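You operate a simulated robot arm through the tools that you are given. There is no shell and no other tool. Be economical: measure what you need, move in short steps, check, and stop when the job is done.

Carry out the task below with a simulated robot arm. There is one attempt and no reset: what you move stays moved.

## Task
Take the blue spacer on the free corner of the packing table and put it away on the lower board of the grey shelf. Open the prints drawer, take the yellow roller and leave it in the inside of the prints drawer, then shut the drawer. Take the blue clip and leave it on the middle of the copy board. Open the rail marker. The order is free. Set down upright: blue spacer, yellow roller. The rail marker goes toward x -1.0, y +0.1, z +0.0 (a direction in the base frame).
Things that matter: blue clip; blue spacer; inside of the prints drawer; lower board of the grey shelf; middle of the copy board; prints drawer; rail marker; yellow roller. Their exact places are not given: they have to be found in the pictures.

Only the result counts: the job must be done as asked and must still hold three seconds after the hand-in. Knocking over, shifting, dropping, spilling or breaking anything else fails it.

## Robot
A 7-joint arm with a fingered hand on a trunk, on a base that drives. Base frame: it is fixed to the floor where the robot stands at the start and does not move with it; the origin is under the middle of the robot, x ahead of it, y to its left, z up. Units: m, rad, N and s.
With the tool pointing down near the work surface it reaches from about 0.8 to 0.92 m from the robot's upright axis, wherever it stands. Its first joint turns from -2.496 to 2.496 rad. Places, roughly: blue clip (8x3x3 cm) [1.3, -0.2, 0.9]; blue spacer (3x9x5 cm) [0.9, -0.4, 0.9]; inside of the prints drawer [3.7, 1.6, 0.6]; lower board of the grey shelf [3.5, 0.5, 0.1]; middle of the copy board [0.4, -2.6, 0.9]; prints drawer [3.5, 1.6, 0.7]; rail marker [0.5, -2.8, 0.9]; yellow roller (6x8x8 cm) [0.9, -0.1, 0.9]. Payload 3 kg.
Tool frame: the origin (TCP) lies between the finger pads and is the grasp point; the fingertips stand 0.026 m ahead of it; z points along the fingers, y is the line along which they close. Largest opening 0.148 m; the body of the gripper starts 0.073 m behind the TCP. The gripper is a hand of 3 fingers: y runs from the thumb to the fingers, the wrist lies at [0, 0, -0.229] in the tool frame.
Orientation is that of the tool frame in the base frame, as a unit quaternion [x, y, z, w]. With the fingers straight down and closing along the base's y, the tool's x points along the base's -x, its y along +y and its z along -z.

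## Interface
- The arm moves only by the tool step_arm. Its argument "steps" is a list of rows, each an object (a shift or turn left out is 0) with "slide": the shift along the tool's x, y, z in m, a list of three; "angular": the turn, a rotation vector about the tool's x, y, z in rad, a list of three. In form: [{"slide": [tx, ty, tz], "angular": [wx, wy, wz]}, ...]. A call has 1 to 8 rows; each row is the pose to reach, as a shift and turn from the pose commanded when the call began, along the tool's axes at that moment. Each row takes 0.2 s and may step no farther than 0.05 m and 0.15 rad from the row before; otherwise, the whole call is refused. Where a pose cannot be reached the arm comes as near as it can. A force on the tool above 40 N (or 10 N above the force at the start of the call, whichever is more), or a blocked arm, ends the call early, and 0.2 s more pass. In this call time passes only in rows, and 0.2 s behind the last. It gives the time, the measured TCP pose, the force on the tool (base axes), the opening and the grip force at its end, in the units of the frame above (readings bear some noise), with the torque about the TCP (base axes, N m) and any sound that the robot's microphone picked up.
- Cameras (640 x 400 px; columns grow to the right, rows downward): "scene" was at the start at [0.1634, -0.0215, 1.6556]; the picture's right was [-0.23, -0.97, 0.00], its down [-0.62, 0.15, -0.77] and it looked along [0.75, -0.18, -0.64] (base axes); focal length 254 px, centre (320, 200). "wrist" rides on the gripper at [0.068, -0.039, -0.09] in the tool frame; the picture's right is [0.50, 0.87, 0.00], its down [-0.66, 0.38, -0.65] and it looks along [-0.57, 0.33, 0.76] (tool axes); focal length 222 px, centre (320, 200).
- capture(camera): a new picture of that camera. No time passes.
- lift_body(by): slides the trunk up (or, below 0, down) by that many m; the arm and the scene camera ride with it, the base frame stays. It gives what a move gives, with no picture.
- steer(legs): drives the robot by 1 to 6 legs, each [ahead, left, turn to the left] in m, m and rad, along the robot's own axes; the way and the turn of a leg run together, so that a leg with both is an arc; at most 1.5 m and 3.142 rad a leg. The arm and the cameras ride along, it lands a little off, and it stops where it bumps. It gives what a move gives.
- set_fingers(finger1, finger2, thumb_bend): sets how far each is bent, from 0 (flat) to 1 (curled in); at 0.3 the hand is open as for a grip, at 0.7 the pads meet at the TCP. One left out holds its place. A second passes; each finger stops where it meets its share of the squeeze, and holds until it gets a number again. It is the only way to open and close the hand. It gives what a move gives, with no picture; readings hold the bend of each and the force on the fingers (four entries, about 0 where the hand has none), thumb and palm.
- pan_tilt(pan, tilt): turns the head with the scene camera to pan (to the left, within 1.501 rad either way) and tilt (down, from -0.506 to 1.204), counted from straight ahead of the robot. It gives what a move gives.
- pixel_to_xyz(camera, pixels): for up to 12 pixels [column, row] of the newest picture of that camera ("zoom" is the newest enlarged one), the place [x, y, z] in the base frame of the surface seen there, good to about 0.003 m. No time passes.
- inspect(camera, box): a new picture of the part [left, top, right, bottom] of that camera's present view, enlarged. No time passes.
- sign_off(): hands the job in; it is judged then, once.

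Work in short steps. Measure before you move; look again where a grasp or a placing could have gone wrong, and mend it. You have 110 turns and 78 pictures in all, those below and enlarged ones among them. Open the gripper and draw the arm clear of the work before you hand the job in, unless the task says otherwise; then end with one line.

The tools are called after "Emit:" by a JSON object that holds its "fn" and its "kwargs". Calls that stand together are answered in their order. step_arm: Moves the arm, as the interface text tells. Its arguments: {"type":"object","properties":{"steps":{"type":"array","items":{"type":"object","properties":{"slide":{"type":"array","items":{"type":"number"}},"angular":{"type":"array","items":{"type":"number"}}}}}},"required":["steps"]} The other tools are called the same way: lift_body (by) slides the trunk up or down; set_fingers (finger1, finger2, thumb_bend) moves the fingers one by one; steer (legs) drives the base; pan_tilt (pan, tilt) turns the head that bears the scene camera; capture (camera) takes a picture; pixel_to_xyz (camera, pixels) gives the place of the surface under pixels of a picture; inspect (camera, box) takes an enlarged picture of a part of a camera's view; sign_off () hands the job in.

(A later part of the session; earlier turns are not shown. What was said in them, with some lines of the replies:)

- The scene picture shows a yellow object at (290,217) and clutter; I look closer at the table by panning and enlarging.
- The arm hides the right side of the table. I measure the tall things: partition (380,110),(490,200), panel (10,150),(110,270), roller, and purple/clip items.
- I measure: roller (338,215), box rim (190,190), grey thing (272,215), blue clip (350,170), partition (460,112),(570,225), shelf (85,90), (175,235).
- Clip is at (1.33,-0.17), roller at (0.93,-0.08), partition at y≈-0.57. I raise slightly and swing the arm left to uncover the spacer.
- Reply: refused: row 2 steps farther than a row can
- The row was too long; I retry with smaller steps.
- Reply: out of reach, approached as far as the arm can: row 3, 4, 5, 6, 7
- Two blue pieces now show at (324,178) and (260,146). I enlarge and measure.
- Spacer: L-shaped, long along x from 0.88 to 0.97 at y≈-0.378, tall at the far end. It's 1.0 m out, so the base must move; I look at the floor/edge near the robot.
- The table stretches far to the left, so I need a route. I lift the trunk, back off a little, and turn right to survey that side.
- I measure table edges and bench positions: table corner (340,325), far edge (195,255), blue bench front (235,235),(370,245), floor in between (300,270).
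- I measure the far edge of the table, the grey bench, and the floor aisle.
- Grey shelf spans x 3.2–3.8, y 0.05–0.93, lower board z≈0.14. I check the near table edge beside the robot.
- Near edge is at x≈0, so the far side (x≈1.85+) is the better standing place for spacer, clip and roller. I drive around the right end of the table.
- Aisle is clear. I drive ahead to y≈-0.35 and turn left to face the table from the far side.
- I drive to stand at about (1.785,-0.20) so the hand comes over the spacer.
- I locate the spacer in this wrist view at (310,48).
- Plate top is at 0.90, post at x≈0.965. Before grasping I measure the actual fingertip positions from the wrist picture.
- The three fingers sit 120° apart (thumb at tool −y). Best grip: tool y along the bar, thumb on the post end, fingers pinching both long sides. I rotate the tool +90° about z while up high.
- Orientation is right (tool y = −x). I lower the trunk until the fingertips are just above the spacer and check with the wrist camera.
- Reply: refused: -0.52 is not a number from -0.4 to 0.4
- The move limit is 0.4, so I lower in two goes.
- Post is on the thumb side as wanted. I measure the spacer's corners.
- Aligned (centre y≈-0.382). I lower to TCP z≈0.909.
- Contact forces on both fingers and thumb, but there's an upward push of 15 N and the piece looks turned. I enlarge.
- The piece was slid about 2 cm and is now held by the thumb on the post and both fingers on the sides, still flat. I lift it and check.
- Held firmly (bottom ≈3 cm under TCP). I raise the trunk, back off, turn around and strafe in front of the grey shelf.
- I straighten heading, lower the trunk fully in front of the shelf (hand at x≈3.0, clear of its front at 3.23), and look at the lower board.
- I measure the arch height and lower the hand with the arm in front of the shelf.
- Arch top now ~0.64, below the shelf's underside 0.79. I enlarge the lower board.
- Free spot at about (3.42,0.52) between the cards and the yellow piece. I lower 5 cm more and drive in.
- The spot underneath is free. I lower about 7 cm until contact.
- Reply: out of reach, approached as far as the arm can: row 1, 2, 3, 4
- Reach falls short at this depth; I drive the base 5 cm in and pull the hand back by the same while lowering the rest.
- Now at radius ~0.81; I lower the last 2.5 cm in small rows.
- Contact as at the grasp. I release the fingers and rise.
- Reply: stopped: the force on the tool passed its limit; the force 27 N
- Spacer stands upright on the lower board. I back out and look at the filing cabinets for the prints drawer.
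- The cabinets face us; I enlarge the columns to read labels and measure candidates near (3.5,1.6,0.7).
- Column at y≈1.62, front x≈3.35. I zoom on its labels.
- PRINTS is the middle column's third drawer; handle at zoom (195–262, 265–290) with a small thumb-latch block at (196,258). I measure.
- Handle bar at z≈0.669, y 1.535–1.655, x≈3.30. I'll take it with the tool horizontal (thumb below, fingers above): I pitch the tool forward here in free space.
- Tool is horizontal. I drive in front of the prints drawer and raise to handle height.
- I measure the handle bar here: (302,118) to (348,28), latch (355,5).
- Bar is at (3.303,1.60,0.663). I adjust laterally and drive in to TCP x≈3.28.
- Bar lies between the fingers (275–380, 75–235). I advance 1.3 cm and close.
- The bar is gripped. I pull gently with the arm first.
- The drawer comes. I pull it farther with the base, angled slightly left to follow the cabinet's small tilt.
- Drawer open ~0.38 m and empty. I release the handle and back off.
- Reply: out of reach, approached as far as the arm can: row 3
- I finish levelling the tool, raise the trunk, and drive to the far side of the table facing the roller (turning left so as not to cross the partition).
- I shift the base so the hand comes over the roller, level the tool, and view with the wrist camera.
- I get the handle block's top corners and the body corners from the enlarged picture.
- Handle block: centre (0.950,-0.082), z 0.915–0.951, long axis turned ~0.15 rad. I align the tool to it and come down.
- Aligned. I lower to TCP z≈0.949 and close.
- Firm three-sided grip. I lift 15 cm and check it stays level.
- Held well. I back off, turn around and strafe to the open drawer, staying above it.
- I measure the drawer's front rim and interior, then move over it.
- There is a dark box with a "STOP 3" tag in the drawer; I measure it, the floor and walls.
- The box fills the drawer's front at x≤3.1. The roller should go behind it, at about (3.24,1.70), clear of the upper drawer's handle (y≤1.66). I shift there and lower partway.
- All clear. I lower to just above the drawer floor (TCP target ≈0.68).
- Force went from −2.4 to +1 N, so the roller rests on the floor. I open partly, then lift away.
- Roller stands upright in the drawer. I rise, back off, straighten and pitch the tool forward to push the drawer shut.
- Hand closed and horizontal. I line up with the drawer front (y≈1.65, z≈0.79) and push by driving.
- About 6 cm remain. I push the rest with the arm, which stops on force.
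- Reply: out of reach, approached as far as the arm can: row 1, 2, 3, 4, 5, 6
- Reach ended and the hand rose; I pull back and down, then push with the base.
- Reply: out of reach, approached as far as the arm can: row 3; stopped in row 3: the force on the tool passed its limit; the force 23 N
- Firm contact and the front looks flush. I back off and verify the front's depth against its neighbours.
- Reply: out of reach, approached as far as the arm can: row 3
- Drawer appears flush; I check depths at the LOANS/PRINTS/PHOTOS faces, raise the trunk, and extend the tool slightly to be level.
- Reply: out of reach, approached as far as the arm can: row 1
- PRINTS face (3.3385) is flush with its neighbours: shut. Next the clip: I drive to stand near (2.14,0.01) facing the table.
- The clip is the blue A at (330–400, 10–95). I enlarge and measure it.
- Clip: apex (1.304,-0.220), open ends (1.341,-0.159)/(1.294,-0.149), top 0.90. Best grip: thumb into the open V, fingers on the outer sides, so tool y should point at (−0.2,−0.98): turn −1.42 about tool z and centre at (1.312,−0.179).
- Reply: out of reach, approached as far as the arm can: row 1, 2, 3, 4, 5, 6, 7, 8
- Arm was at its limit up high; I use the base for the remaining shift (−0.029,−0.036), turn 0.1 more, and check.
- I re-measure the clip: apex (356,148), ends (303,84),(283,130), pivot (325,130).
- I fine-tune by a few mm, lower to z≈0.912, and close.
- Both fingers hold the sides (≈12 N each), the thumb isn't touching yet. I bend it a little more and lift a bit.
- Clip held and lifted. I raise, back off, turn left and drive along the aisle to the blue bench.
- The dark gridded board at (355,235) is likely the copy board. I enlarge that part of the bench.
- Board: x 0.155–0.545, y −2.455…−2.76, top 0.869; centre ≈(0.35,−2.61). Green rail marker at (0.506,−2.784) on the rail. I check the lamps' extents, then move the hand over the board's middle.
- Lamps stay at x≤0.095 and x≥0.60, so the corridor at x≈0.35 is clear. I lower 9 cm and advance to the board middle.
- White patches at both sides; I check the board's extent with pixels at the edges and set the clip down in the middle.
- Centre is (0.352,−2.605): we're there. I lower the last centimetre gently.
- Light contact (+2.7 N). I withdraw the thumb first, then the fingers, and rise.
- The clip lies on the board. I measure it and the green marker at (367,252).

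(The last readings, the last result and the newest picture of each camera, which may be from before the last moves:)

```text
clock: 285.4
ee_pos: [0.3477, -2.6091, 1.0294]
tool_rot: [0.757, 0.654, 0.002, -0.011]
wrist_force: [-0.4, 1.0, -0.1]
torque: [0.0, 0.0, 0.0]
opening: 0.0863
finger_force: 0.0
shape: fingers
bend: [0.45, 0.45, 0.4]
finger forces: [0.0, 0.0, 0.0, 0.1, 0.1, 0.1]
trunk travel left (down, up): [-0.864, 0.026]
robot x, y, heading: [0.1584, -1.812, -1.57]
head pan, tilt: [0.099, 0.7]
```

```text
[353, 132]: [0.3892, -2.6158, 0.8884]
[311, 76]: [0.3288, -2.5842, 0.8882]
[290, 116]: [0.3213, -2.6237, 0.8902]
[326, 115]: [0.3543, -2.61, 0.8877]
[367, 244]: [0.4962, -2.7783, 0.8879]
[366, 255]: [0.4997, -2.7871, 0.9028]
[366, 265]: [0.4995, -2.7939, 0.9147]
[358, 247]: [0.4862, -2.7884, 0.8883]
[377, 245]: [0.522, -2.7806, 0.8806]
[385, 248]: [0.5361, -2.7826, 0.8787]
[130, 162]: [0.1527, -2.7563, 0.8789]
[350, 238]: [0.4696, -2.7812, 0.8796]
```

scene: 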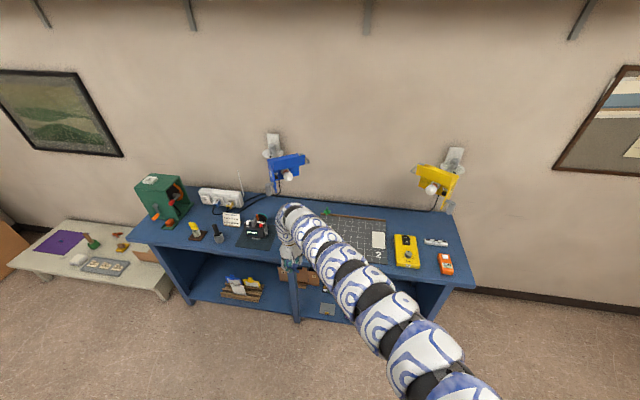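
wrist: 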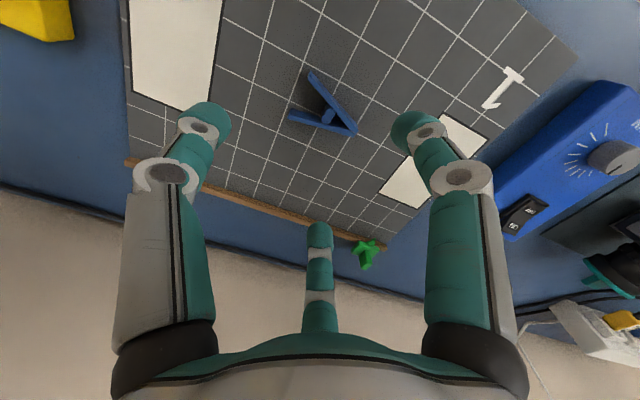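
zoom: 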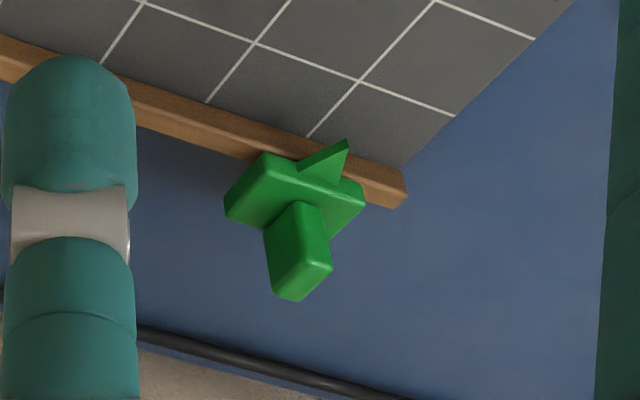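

Clip centred at (0.354,−2.61). Marker knob: (0.4995,−2.791), z 0.888–0.917, rail running to x≈0.153. I lower to just above it and move the hand over the knob.

Emit:
{"fn": "lift_body", "kwargs": {"by": -0.06}}

Emit:
{"fn": "steer", "kwargs": {"legs": [[0, 0.15, 0], [0.178, 0, 0]]}}

Emit:
{"fn": "capture", "kwargs": {"camera": "wrist"}}

```text
clock: 286.4
ee_pos: [0.3474, -2.6085, 0.9695]
tool_rot: [0.757, 0.653, 0.003, -0.01]
wrist_force: [1.1, -0.2, 0.5]
torque: [-0.02, 0.0, 0.0]
opening: 0.0865
finger_force: 0.0
shape: fingers
bend: [0.45, 0.45, 0.4]
finger forces: [0.1, 0.0, 0.0, 0.1, 0.0, 0.0]
trunk travel left (down, up): [-0.804, 0.086]
robot x, y, heading: [0.1605, -1.8131, -1.567]
head pan, tilt: [0.099, 0.7]
```

```text
clock: 288.9
ee_pos: [0.4993, -2.7872, 0.9691]
tool_rot: [0.756, 0.654, 0.003, -0.012]
wrist_force: [-0.5, -0.5, -0.2]
torque: [0.03, 0.0, 0.0]
opening: 0.0863
finger_force: 0.1
shape: fingers
bend: [0.45, 0.45, 0.4]
finger forces: [0.0, 0.0, 0.1, 0.0, 0.0, 0.0]
trunk travel left (down, up): [-0.804, 0.086]
robot x, y, heading: [0.306, -1.9952, -1.564]
head pan, tilt: [0.099, 0.7]
```

```text
8 pictures are left
```

wrist: 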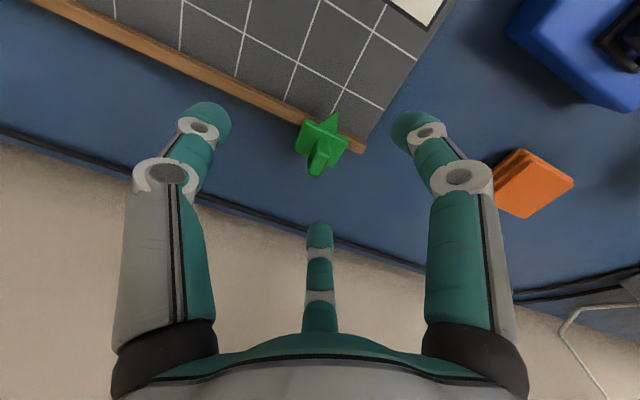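

I measure the knob once more and lower so the fingertips are just above its base plate.

Emit:
{"fn": "pixel_to_xyz", "kwargs": {"camera": "wrist", "pixels": [[318, 155], [317, 170], [310, 135], [335, 145], [300, 145], [320, 165]]}}

Emit:
{"fn": "step_arm", "kwargs": {"steps": [{"slide": [0, 0, 0.03]}, {"slide": [0, 0, 0.047]}]}}

```text
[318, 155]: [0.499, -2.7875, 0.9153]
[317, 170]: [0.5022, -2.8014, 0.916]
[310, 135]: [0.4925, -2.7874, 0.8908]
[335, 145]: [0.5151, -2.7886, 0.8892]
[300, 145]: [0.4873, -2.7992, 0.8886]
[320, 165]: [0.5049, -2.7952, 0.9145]
```

```text
clock: 289.4
ee_pos: [0.4941, -2.7723, 0.9274]
tool_rot: [0.756, 0.654, 0.002, -0.011]
wrist_force: [0.7, 0.7, 0.4]
torque: [0.0, 0.01, 0.01]
opening: 0.0866
finger_force: 0.0
shape: fingers
bend: [0.45, 0.45, 0.4]
finger forces: [0.0, 0.1, 0.0, 0.0, 0.0, 0.0]
out of reach, approached as far as the arm can: row 1, 2
trunk travel left (down, up): [-0.804, 0.086]
robot x, y, heading: [0.3066, -1.9891, -1.567]
head pan, tilt: [0.099, 0.7]
```

The knob centre is (0.502,−2.795); the arm came up short, so I correct with base and trunk.

Emit:
{"fn": "steer", "kwargs": {"legs": [[0.024, 0.007, 0]]}}

Emit:
{"fn": "lift_body", "kwargs": {"by": -0.007}}

Emit:
{"fn": "set_fingers", "kwargs": {"finger1": 0.72, "finger2": 0.72, "thumb_bend": 0.72}}

Emit:
{"fn": "capture", "kwargs": {"camera": "wrist"}}

```text
clock: 290.3
ee_pos: [0.5027, -2.7973, 0.9267]
tool_rot: [0.756, 0.655, 0.002, -0.012]
wrist_force: [-0.7, 0.8, -0.5]
torque: [0.04, -0.02, -0.02]
opening: 0.0866
finger_force: 0.0
shape: fingers
bend: [0.45, 0.45, 0.4]
finger forces: [0.0, 0.0, 0.1, 0.1, 0.1, 0.0]
trunk travel left (down, up): [-0.804, 0.086]
robot x, y, heading: [0.3137, -2.0143, -1.565]
head pan, tilt: [0.099, 0.7]
```

```text
clock: 290.8
ee_pos: [0.5007, -2.7957, 0.9193]
tool_rot: [0.757, 0.654, 0.004, -0.011]
wrist_force: [0.4, 0.4, 0.2]
torque: [-0.01, -0.03, 0.0]
opening: 0.0865
finger_force: 0.1
shape: fingers
bend: [0.45, 0.45, 0.4]
finger forces: [0.0, 0.1, 0.0, 0.1, 0.0, 0.0]
trunk travel left (down, up): [-0.797, 0.093]
robot x, y, heading: [0.3152, -2.0137, -1.565]
head pan, tilt: [0.099, 0.7]
```

```text
clock: 291.8
ee_pos: [0.5012, -2.7966, 0.9204]
tool_rot: [0.756, 0.654, 0.003, -0.012]
wrist_force: [-1.1, 1.0, -2.8]
torque: [0.07, -0.02, 0.05]
opening: 0.0104
finger_force: 10.4
shape: fingers
bend: [0.64, 0.63, 0.69]
finger forces: [6.7, 7.7, 0.0, 0.0, 5.0, 0.0]
trunk travel left (down, up): [-0.797, 0.093]
robot x, y, heading: [0.3135, -2.016, -1.561]
head pan, tilt: [0.099, 0.7]
```

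```text
7 pictures are left
```

wrist: 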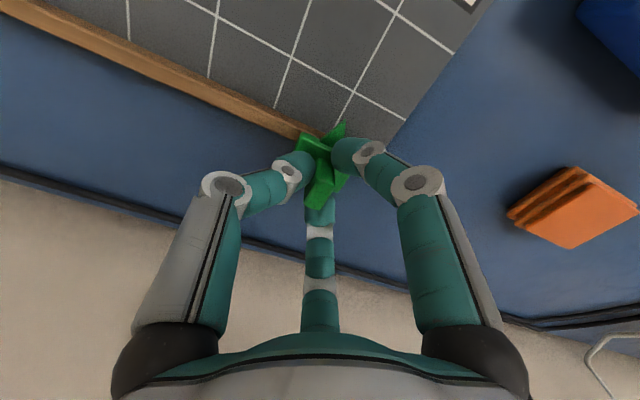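

Knob is held. I drag it along the rail toward −x (slightly +y) with the base, first 6 cm.

Emit:
{"fn": "steer", "kwargs": {"legs": [[-0.005, -0.06, 0]]}}

Emit:
{"fn": "steer", "kwargs": {"legs": [[-0.005, -0.06, 0]]}}

```text
clock: 292.8
ee_pos: [0.4399, -2.7906, 0.9208]
tool_rot: [0.756, 0.654, 0.003, -0.011]
wrist_force: [1.2, 1.8, -3.5]
torque: [0.06, -0.04, 0.06]
opening: 0.01
finger_force: 9.5
shape: fingers
bend: [0.64, 0.63, 0.69]
finger forces: [7.4, 7.8, 0.0, 0.1, 4.6, 0.0]
trunk travel left (down, up): [-0.797, 0.093]
robot x, y, heading: [0.2544, -2.0109, -1.567]
head pan, tilt: [0.099, 0.7]
```

```text
clock: 293.8
ee_pos: [0.378, -2.7863, 0.9208]
tool_rot: [0.757, 0.654, 0.004, -0.011]
wrist_force: [0.2, -1.2, -2.5]
torque: [0.02, -0.06, 0.06]
opening: 0.0094
finger_force: 10.1
shape: fingers
bend: [0.64, 0.63, 0.69]
finger forces: [7.0, 8.4, 0.0, 0.0, 4.7, 0.0]
trunk travel left (down, up): [-0.797, 0.093]
robot x, y, heading: [0.1892, -2.0071, -1.571]
head pan, tilt: [0.099, 0.7]
```

It slides freely; I continue two more 6 cm moves, watching force.

Emit:
{"fn": "steer", "kwargs": {"legs": [[-0.004, -0.06, 0]]}}

Emit:
{"fn": "steer", "kwargs": {"legs": [[-0.004, -0.05, 0]]}}

Emit:
{"fn": "capture", "kwargs": {"camera": "wrist"}}

```text
clock: 294.7
ee_pos: [0.3179, -2.7832, 0.9216]
tool_rot: [0.757, 0.653, 0.003, -0.011]
wrist_force: [0.4, 2.0, -2.6]
torque: [0.1, -0.04, 0.01]
opening: 0.0095
finger_force: 10.1
shape: fingers
bend: [0.64, 0.63, 0.69]
finger forces: [7.5, 7.6, 0.0, 0.1, 4.6, 0.0]
trunk travel left (down, up): [-0.797, 0.093]
robot x, y, heading: [0.1327, -2.0035, -1.566]
head pan, tilt: [0.099, 0.7]
```

```text
clock: 295.6
ee_pos: [0.2677, -2.779, 0.9204]
tool_rot: [0.757, 0.654, 0.002, -0.011]
wrist_force: [0.2, 0.3, -0.7]
torque: [0.1, -0.04, 0.06]
opening: 0.0089
finger_force: 9.4
shape: fingers
bend: [0.64, 0.63, 0.69]
finger forces: [7.7, 7.4, 0.0, 0.1, 4.9, 0.1]
trunk travel left (down, up): [-0.797, 0.093]
robot x, y, heading: [0.0825, -1.9974, -1.569]
head pan, tilt: [0.099, 0.7]
```

```text
6 pictures are left
```

wrist: 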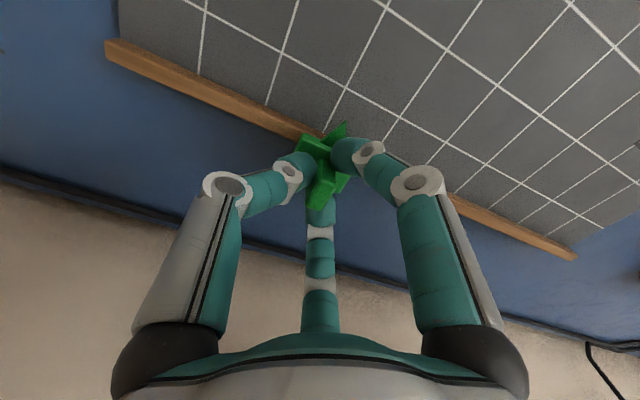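

The marker follows. Before going on I check the arm against the yellow lamp.

Emit:
{"fn": "capture", "kwargs": {"camera": "scene"}}

```text
5 pictures are left
```

scene: 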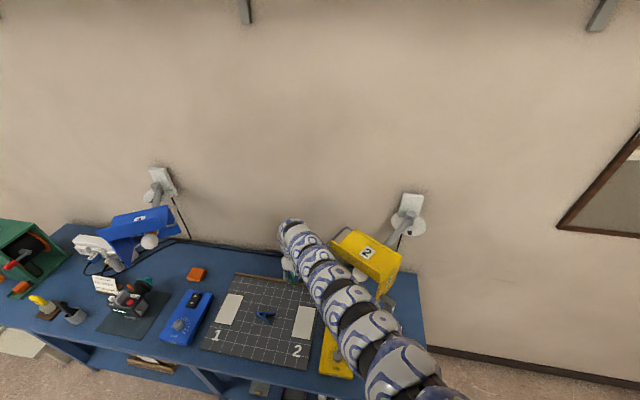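

The arm passes close to the yellow lamp; I measure lamp edge and arm points.

Emit:
{"fn": "pixel_to_xyz", "kwargs": {"camera": "scene", "pixels": [[333, 236], [345, 230], [352, 270], [325, 255], [318, 262], [340, 280], [350, 295], [330, 258], [360, 285], [300, 235]]}}

```text
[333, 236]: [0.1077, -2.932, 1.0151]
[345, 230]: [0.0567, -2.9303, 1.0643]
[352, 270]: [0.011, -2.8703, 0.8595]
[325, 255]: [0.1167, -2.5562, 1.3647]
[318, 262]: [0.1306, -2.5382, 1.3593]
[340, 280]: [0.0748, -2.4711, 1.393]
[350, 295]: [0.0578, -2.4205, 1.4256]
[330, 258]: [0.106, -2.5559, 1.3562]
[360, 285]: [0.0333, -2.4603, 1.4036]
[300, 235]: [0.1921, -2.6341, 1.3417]
```

The arm is only ~3 cm from the yellow lamp, so I must not move it farther −x in this posture. I'll release the knob, rise, move back +x, tilt the tool so the wrist leans +x, and push the marker on with a closed fist.

Emit:
{"fn": "set_fingers", "kwargs": {"finger1": 0.45, "finger2": 0.45, "thumb_bend": 0.4}}

Emit:
{"fn": "lift_body", "kwargs": {"by": 0.06}}

Emit:
{"fn": "steer", "kwargs": {"legs": [[0, 0.14, 0]]}}

Emit:
{"fn": "step_arm", "kwargs": {"steps": [{"angular": [0.12, 0, 0]}, {"angular": [0.24, 0, 0]}, {"angular": [0.36, 0, 0]}, {"angular": [0.48, 0, 0]}]}}

Emit:
{"fn": "set_fingers", "kwargs": {"finger1": 0.7, "finger2": 0.7, "thumb_bend": 0.7}}

```text
clock: 296.6
ee_pos: [0.267, -2.7784, 0.9203]
tool_rot: [0.757, 0.654, 0.003, -0.011]
wrist_force: [0.0, 0.4, 0.5]
torque: [0.0, 0.0, 0.02]
opening: 0.0867
finger_force: 0.0
shape: fingers
bend: [0.45, 0.45, 0.4]
finger forces: [0.0, 0.0, 0.0, 0.0, 0.0, 0.1]
trunk travel left (down, up): [-0.797, 0.093]
robot x, y, heading: [0.0829, -1.9981, -1.57]
head pan, tilt: [0.099, 0.7]
```

```text
clock: 297.6
ee_pos: [0.27, -2.7781, 0.9816]
tool_rot: [0.756, 0.654, 0.002, -0.012]
wrist_force: [-0.3, -0.4, 0.2]
torque: [-0.02, 0.01, 0.0]
opening: 0.0864
finger_force: 0.1
shape: fingers
bend: [0.45, 0.45, 0.4]
finger forces: [0.0, 0.1, 0.0, 0.0, 0.0, 0.0]
trunk travel left (down, up): [-0.857, 0.033]
robot x, y, heading: [0.0823, -1.9982, -1.574]
head pan, tilt: [0.099, 0.7]
```

```text
clock: 299.0
ee_pos: [0.4073, -2.7783, 0.9805]
tool_rot: [0.758, 0.653, 0.002, -0.012]
wrist_force: [0.8, -0.4, -0.1]
torque: [0.02, 0.03, -0.02]
opening: 0.0865
finger_force: 0.0
shape: fingers
bend: [0.45, 0.45, 0.4]
finger forces: [0.1, 0.0, 0.0, 0.1, 0.0, 0.0]
trunk travel left (down, up): [-0.857, 0.033]
robot x, y, heading: [0.2223, -1.9983, -1.571]
head pan, tilt: [0.099, 0.7]
```

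```text
clock: 300.0
ee_pos: [0.37, -2.729, 0.9797]
tool_rot: [0.729, 0.674, -0.05, -0.106]
wrist_force: [-2.3, -1.3, 0.8]
torque: [0.13, -0.21, -0.02]
opening: 0.0868
finger_force: 0.1
shape: fingers
bend: [0.45, 0.45, 0.4]
finger forces: [0.1, 0.0, 0.0, 0.0, 0.1, 0.1]
out of reach, approached as far as the arm can: row 1, 2, 3, 4
trunk travel left (down, up): [-0.857, 0.033]
robot x, y, heading: [0.2222, -1.997, -1.57]
head pan, tilt: [0.099, 0.7]
```

```text
clock: 301.0
ee_pos: [0.3657, -2.7343, 0.9793]
tool_rot: [0.732, 0.672, -0.048, -0.104]
wrist_force: [-0.1, 1.3, 0.2]
torque: [-0.02, 0.02, -0.04]
opening: 0.0
finger_force: 0.0
shape: fingers
bend: [0.7, 0.7, 0.7]
finger forces: [0.0, 0.1, 0.0, 0.1, 0.0, 0.1]
trunk travel left (down, up): [-0.857, 0.033]
robot x, y, heading: [0.2208, -1.9985, -1.57]
head pan, tilt: [0.099, 0.7]
```

The arm is at its limit because the trunk is high. I back away from the bench, raise the arm relative to the trunk, complete the tilt, and lower the trunk instead.

Emit:
{"fn": "steer", "kwargs": {"legs": [[-0.35, 0.08, 0]]}}

Emit:
{"fn": "step_arm", "kwargs": {"steps": [{"slide": [0, 0, -0.05]}, {"slide": [0, 0, -0.1]}, {"slide": [0, 0, -0.15]}, {"slide": [0, 0, -0.2]}, {"slide": [0, 0, -0.25]}]}}

Emit:
{"fn": "lift_body", "kwargs": {"by": -0.25}}

Emit:
{"fn": "step_arm", "kwargs": {"steps": [{"angular": [0.12, 0, 0]}, {"angular": [0.24, 0, 0]}, {"angular": [0.34, 0, 0]}]}}

```text
clock: 303.3
ee_pos: [0.4424, -2.38, 0.9807]
tool_rot: [0.734, 0.67, -0.048, -0.104]
wrist_force: [-0.3, -0.6, 0.1]
torque: [-0.01, 0.0, 0.01]
opening: 0.0002
finger_force: 0.1
shape: fingers
bend: [0.7, 0.7, 0.7]
finger forces: [0.0, 0.0, 0.0, 0.1, 0.0, 0.1]
trunk travel left (down, up): [-0.857, 0.033]
robot x, y, heading: [0.3013, -1.6419, -1.578]
head pan, tilt: [0.099, 0.7]
```

```text
clock: 304.5
ee_pos: [0.4985, -2.4025, 1.2254]
tool_rot: [0.734, 0.669, -0.048, -0.105]
wrist_force: [1.0, -0.1, -0.1]
torque: [-0.06, -0.01, 0.04]
opening: 0.0002
finger_force: 0.1
shape: fingers
bend: [0.7, 0.7, 0.7]
finger forces: [0.0, 0.0, 0.0, 0.0, 0.0, 0.0]
trunk travel left (down, up): [-0.857, 0.033]
robot x, y, heading: [0.303, -1.6407, -1.581]
head pan, tilt: [0.099, 0.7]
```

```text
clock: 307.1
ee_pos: [0.4985, -2.404, 0.9743]
tool_rot: [0.734, 0.669, -0.048, -0.105]
wrist_force: [-0.2, -0.4, -0.1]
torque: [-0.01, -0.03, -0.05]
opening: 0.0001
finger_force: 0.0
shape: fingers
bend: [0.7, 0.7, 0.7]
finger forces: [0.0, 0.1, 0.0, 0.0, 0.1, 0.1]
trunk travel left (down, up): [-0.607, 0.283]
robot x, y, heading: [0.3055, -1.6431, -1.576]
head pan, tilt: [0.099, 0.7]
```

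```text
clock: 307.9
ee_pos: [0.4985, -2.4016, 0.9748]
tool_rot: [0.723, 0.661, -0.108, -0.171]
wrist_force: [0.7, 1.0, 0.8]
torque: [-0.03, 0.02, 0.04]
opening: 0.0003
finger_force: 0.0
shape: fingers
bend: [0.7, 0.7, 0.7]
finger forces: [0.2, 0.0, 0.0, 0.0, 0.1, 0.0]
out of reach, approached as far as the arm can: row 2, 3
trunk travel left (down, up): [-0.607, 0.283]
robot x, y, heading: [0.308, -1.6461, -1.577]
head pan, tilt: [0.099, 0.7]
```

Tilt now ≈0.4 rad with wrist toward +x. I strafe to x≈0.36, advance to the rail, and look.

Emit:
{"fn": "steer", "kwargs": {"legs": [[0, -0.14, 0.006], [0.376, 0, 0]]}}

Emit:
{"fn": "capture", "kwargs": {"camera": "scene"}}

Emit:
{"fn": "capture", "kwargs": {"camera": "wrist"}}

```text
clock: 311.2
ee_pos: [0.3472, -2.7758, 0.9728]
tool_rot: [0.723, 0.66, -0.106, -0.171]
wrist_force: [0.2, -0.5, 0.1]
torque: [0.03, 0.03, 0.02]
opening: 0.0001
finger_force: 0.0
shape: fingers
bend: [0.7, 0.7, 0.7]
finger forces: [0.0, 0.0, 0.0, 0.0, 0.0, 0.0]
trunk travel left (down, up): [-0.607, 0.283]
robot x, y, heading: [0.1577, -2.0154, -1.582]
head pan, tilt: [0.099, 0.7]
```

```text
4 pictures are left
```

scene: 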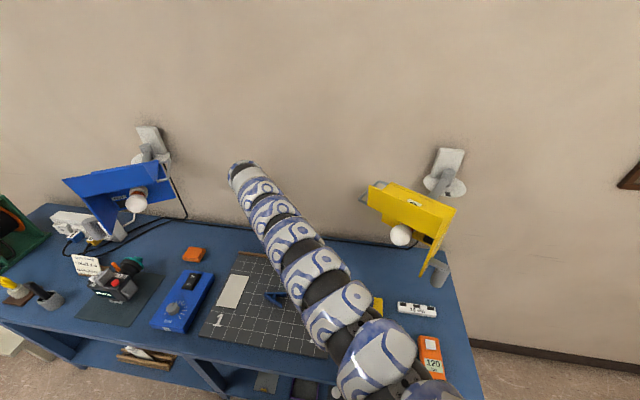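

```text
3 pictures are left
```

wrist: 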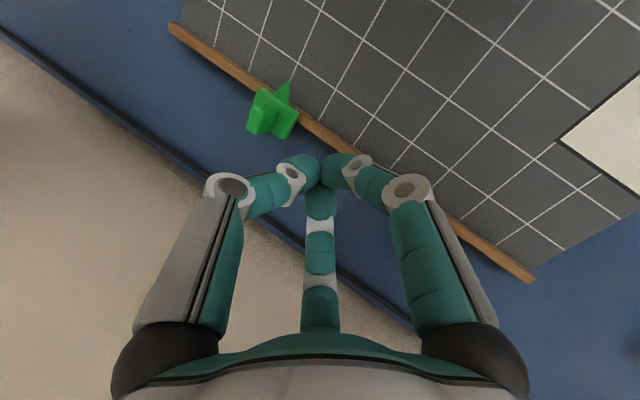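

Arm is well clear of the lamps now. I measure marker and rail end, and the lamp/arm positions.

Emit:
{"fn": "pixel_to_xyz", "kwargs": {"camera": "wrist", "pixels": [[263, 122], [256, 130], [285, 118], [268, 100], [172, 28], [532, 280], [290, 95]]}}

Emit:
{"fn": "pixel_to_xyz", "kwargs": {"camera": "scene", "pixels": [[372, 188], [372, 208], [400, 236], [300, 232], [330, 265], [245, 165], [275, 205], [350, 285]]}}

```text
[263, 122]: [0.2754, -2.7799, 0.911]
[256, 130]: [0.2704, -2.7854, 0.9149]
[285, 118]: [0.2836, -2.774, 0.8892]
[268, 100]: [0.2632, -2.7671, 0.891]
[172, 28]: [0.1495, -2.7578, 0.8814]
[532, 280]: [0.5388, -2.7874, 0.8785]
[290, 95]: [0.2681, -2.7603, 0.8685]
```

```text
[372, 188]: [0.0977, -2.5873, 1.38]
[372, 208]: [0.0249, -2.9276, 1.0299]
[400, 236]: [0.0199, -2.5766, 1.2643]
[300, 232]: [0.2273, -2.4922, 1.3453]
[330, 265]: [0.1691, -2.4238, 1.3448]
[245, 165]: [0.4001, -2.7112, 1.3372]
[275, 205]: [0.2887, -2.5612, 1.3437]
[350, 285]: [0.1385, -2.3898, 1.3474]
```

Marker knob is at (0.271,−2.783), lamp unmoved. I lower to z≈0.918 and push along the rail with the arm.

Emit:
{"fn": "lift_body", "kwargs": {"by": -0.056}}

Emit:
{"fn": "step_arm", "kwargs": {"steps": [{"slide": [-0.005, -0.0185, 0.0078]}, {"slide": [-0.005, -0.037, 0.0156]}, {"slide": [-0.005, -0.0555, 0.0233]}, {"slide": [-0.005, -0.074, 0.0311]}, {"slide": [-0.005, -0.0924, 0.0389]}, {"slide": [-0.005, -0.1016, 0.0428]}]}}

Emit:
{"fn": "capture", "kwargs": {"camera": "wrist"}}

```text
clock: 312.2
ee_pos: [0.3468, -2.7757, 0.9179]
tool_rot: [0.723, 0.661, -0.106, -0.171]
wrist_force: [0.2, -0.4, 0.1]
torque: [-0.01, -0.01, -0.01]
opening: 0.0
finger_force: 0.2
shape: fingers
bend: [0.7, 0.7, 0.7]
finger forces: [0.0, 0.0, 0.1, 0.0, 0.0, 0.0]
trunk travel left (down, up): [-0.551, 0.339]
robot x, y, heading: [0.1576, -2.0137, -1.583]
head pan, tilt: [0.099, 0.7]
```

```text
clock: 313.6
ee_pos: [0.235, -2.7681, 0.9157]
tool_rot: [0.723, 0.661, -0.106, -0.17]
wrist_force: [0.1, -0.7, -0.5]
torque: [0.1, -0.21, -0.08]
opening: 0.0
finger_force: 1.0
shape: fingers
bend: [0.7, 0.7, 0.7]
finger forces: [0.1, 0.0, 0.0, 0.1, 1.5, 0.1]
trunk travel left (down, up): [-0.551, 0.339]
robot x, y, heading: [0.1605, -2.0167, -1.584]
head pan, tilt: [0.099, 0.7]
```

```text
2 pictures are left
```

wrist: 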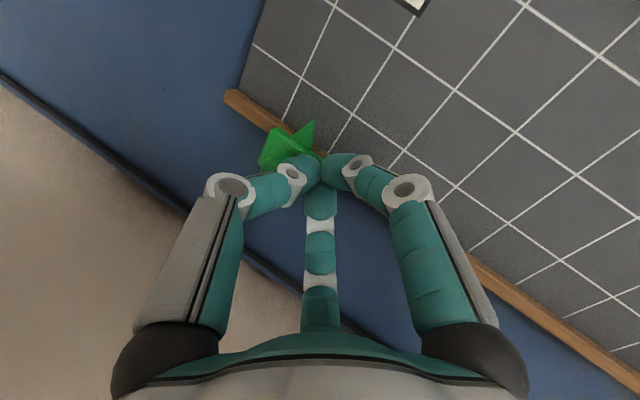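

Marker is near x≈0.21 and the rail ends at 0.15. To keep clear of the lamp I shift the base 6 cm +x and push on with the arm only.

Emit:
{"fn": "steer", "kwargs": {"legs": [[0, 0.06, 0]]}}

Emit:
{"fn": "step_arm", "kwargs": {"steps": [{"slide": [-0.001, -0.0277, 0.0117]}, {"slide": [-0.002, -0.0462, 0.0194]}, {"slide": [-0.0025, -0.06, 0.0253]}, {"slide": [-0.003, -0.0693, 0.0292]}, {"slide": [-0.003, -0.0785, 0.033]}, {"slide": [-0.0035, -0.0878, 0.037]}, {"slide": [-0.004, -0.097, 0.0408]}]}}

```text
clock: 314.5
ee_pos: [0.2974, -2.7694, 0.916]
tool_rot: [0.723, 0.66, -0.108, -0.171]
wrist_force: [0.3, 0.2, 0.0]
torque: [-0.01, 0.03, 0.0]
opening: 0.0001
finger_force: 0.0
shape: fingers
bend: [0.7, 0.7, 0.7]
finger forces: [0.0, 0.1, 0.0, 0.0, 0.1, 0.0]
trunk travel left (down, up): [-0.551, 0.339]
robot x, y, heading: [0.2198, -2.0206, -1.582]
head pan, tilt: [0.099, 0.7]
```

```text
clock: 316.1
ee_pos: [0.2062, -2.7626, 0.9176]
tool_rot: [0.721, 0.664, -0.106, -0.166]
wrist_force: [20.1, 2.6, 14.7]
torque: [-0.04, 0.0, -0.03]
opening: 0.0
finger_force: 23.0
shape: fingers
bend: [0.68, 0.71, 0.73]
finger forces: [0.0, 18.5, 0.0, 0.0, 26.9, 0.0]
trunk travel left (down, up): [-0.551, 0.339]
robot x, y, heading: [0.2205, -2.0157, -1.578]
head pan, tilt: [0.099, 0.7]
stopped in row 7: the force on the tool passed its limit (the readings are from after the stop); the commanded pose is now the measured one
```

Firm resistance (20 N): the marker reached its end stop. I pull away +x, rise, and back off.

Emit:
{"fn": "step_arm", "kwargs": {"steps": [{"slide": [0.001, 0.0277, -0.0117]}, {"slide": [0.002, 0.0462, -0.0194]}]}}

Emit:
{"fn": "lift_body", "kwargs": {"by": 0.09}}

Emit:
{"fn": "steer", "kwargs": {"legs": [[-0.5, 0.05, 0]]}}

Emit:
{"fn": "set_fingers", "kwargs": {"finger1": 0.3, "finger2": 0.3, "thumb_bend": 0.3}}

Emit:
{"fn": "capture", "kwargs": {"camera": "scene"}}

```text
clock: 316.7
ee_pos: [0.2495, -2.7667, 0.9168]
tool_rot: [0.722, 0.662, -0.106, -0.169]
wrist_force: [0.0, 0.2, 0.1]
torque: [0.02, -0.05, -0.02]
opening: 0.0
finger_force: 0.1
shape: fingers
bend: [0.69, 0.69, 0.7]
finger forces: [0.1, 0.1, 0.0, 0.0, 0.1, 0.0]
trunk travel left (down, up): [-0.551, 0.339]
robot x, y, heading: [0.2198, -2.0156, -1.582]
head pan, tilt: [0.099, 0.7]
```

```text
clock: 317.9
ee_pos: [0.2496, -2.7661, 1.0071]
tool_rot: [0.722, 0.662, -0.106, -0.168]
wrist_force: [0.3, -1.1, -0.1]
torque: [0.05, 0.01, -0.02]
opening: 0.0001
finger_force: 0.0
shape: fingers
bend: [0.69, 0.69, 0.7]
finger forces: [0.0, 0.1, 0.1, 0.1, 0.0, 0.1]
trunk travel left (down, up): [-0.641, 0.249]
robot x, y, heading: [0.2154, -2.0146, -1.578]
head pan, tilt: [0.099, 0.7]
```

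```text
clock: 321.0
ee_pos: [0.3017, -2.2545, 1.0078]
tool_rot: [0.724, 0.66, -0.105, -0.169]
wrist_force: [-0.2, -0.2, 0.3]
torque: [0.02, -0.05, 0.0]
opening: 0.0001
finger_force: 0.0
shape: fingers
bend: [0.69, 0.69, 0.7]
finger forces: [0.0, 0.1, 0.1, 0.0, 0.0, 0.1]
trunk travel left (down, up): [-0.641, 0.249]
robot x, y, heading: [0.2796, -1.5054, -1.588]
head pan, tilt: [0.099, 0.7]
```

```text
clock: 322.0
ee_pos: [0.3011, -2.2546, 1.0079]
tool_rot: [0.724, 0.661, -0.105, -0.168]
wrist_force: [-0.5, 0.9, -0.1]
torque: [0.02, 0.0, -0.02]
opening: 0.1264
finger_force: 0.1
shape: fingers
bend: [0.3, 0.3, 0.3]
finger forces: [0.0, 0.0, 0.1, 0.0, 0.0, 0.0]
trunk travel left (down, up): [-0.641, 0.249]
robot x, y, heading: [0.2725, -1.5059, -1.583]
head pan, tilt: [0.099, 0.7]
```

```text
1 pictures are left
```

scene: 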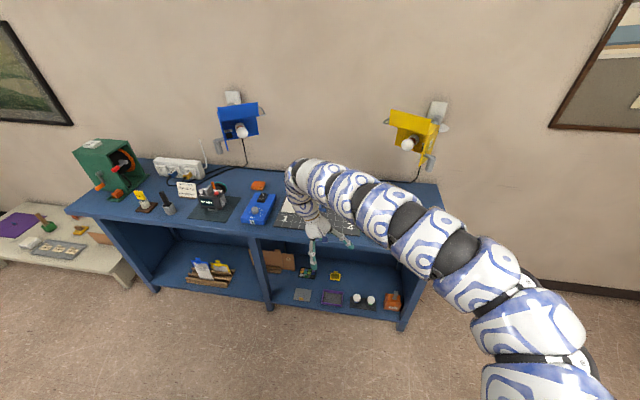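

Lamps look unmoved; the arm hides the board. I strafe left away from it and use the last picture to confirm.

Emit:
{"fn": "steer", "kwargs": {"legs": [[-0.1, 0.55, 0]]}}

Emit:
{"fn": "pan_tilt", "kwargs": {"pan": -0.45, "tilt": 0.6}}

Emit:
{"fn": "capture", "kwargs": {"camera": "scene"}}

```text
clock: 325.1
ee_pos: [0.8535, -2.1622, 1.008]
tool_rot: [0.721, 0.664, -0.106, -0.168]
wrist_force: [0.2, 0.2, 0.3]
torque: [0.01, 0.03, 0.01]
opening: 0.1265
finger_force: 0.0
shape: fingers
bend: [0.3, 0.3, 0.3]
finger forces: [0.0, 0.1, 0.0, 0.0, 0.0, 0.1]
trunk travel left (down, up): [-0.641, 0.249]
robot x, y, heading: [0.8168, -1.4128, -1.577]
head pan, tilt: [0.099, 0.7]
```

```text
clock: 326.1
ee_pos: [0.8524, -2.1615, 1.0066]
tool_rot: [0.721, 0.664, -0.106, -0.168]
wrist_force: [-0.2, 0.7, 0.5]
torque: [0.01, -0.02, -0.03]
opening: 0.1263
finger_force: 0.1
shape: fingers
bend: [0.3, 0.3, 0.3]
finger forces: [0.0, 0.1, 0.0, 0.1, 0.0, 0.0]
trunk travel left (down, up): [-0.641, 0.249]
robot x, y, heading: [0.8161, -1.4131, -1.58]
head pan, tilt: [-0.45, 0.6]
```

```text
0 pictures are left
```

scene: 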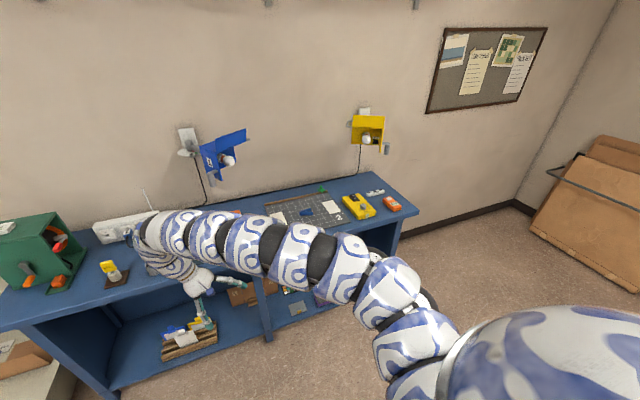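

The marker shows at (323,190) near the rail's far end and the clip at (307,212); I check both positions.

Emit:
{"fn": "pixel_to_xyz", "kwargs": {"camera": "scene", "pixels": [[323, 190], [322, 188], [307, 212], [305, 211], [368, 125]]}}

```text
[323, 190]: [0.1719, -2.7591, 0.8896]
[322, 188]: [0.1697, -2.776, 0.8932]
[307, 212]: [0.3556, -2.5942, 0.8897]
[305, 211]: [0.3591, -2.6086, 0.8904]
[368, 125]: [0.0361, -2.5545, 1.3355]
```

Marker is at x≈0.17, the rail's far end, and the clip sits mid-board at (0.357,−2.60). The hand is open and clear, so I hand the job in.

Emit:
{"fn": "sign_off", "kwargs": {}}

```text
The job is handed in.
```

All five parts of the job are done and handed in: the blue spacer stands upright on the grey shelf's lower board, the yellow roller stands upright in the shut prints drawer, the blue clip lies in the middle of the copy board, and the rail marker is pushed to its end stop.
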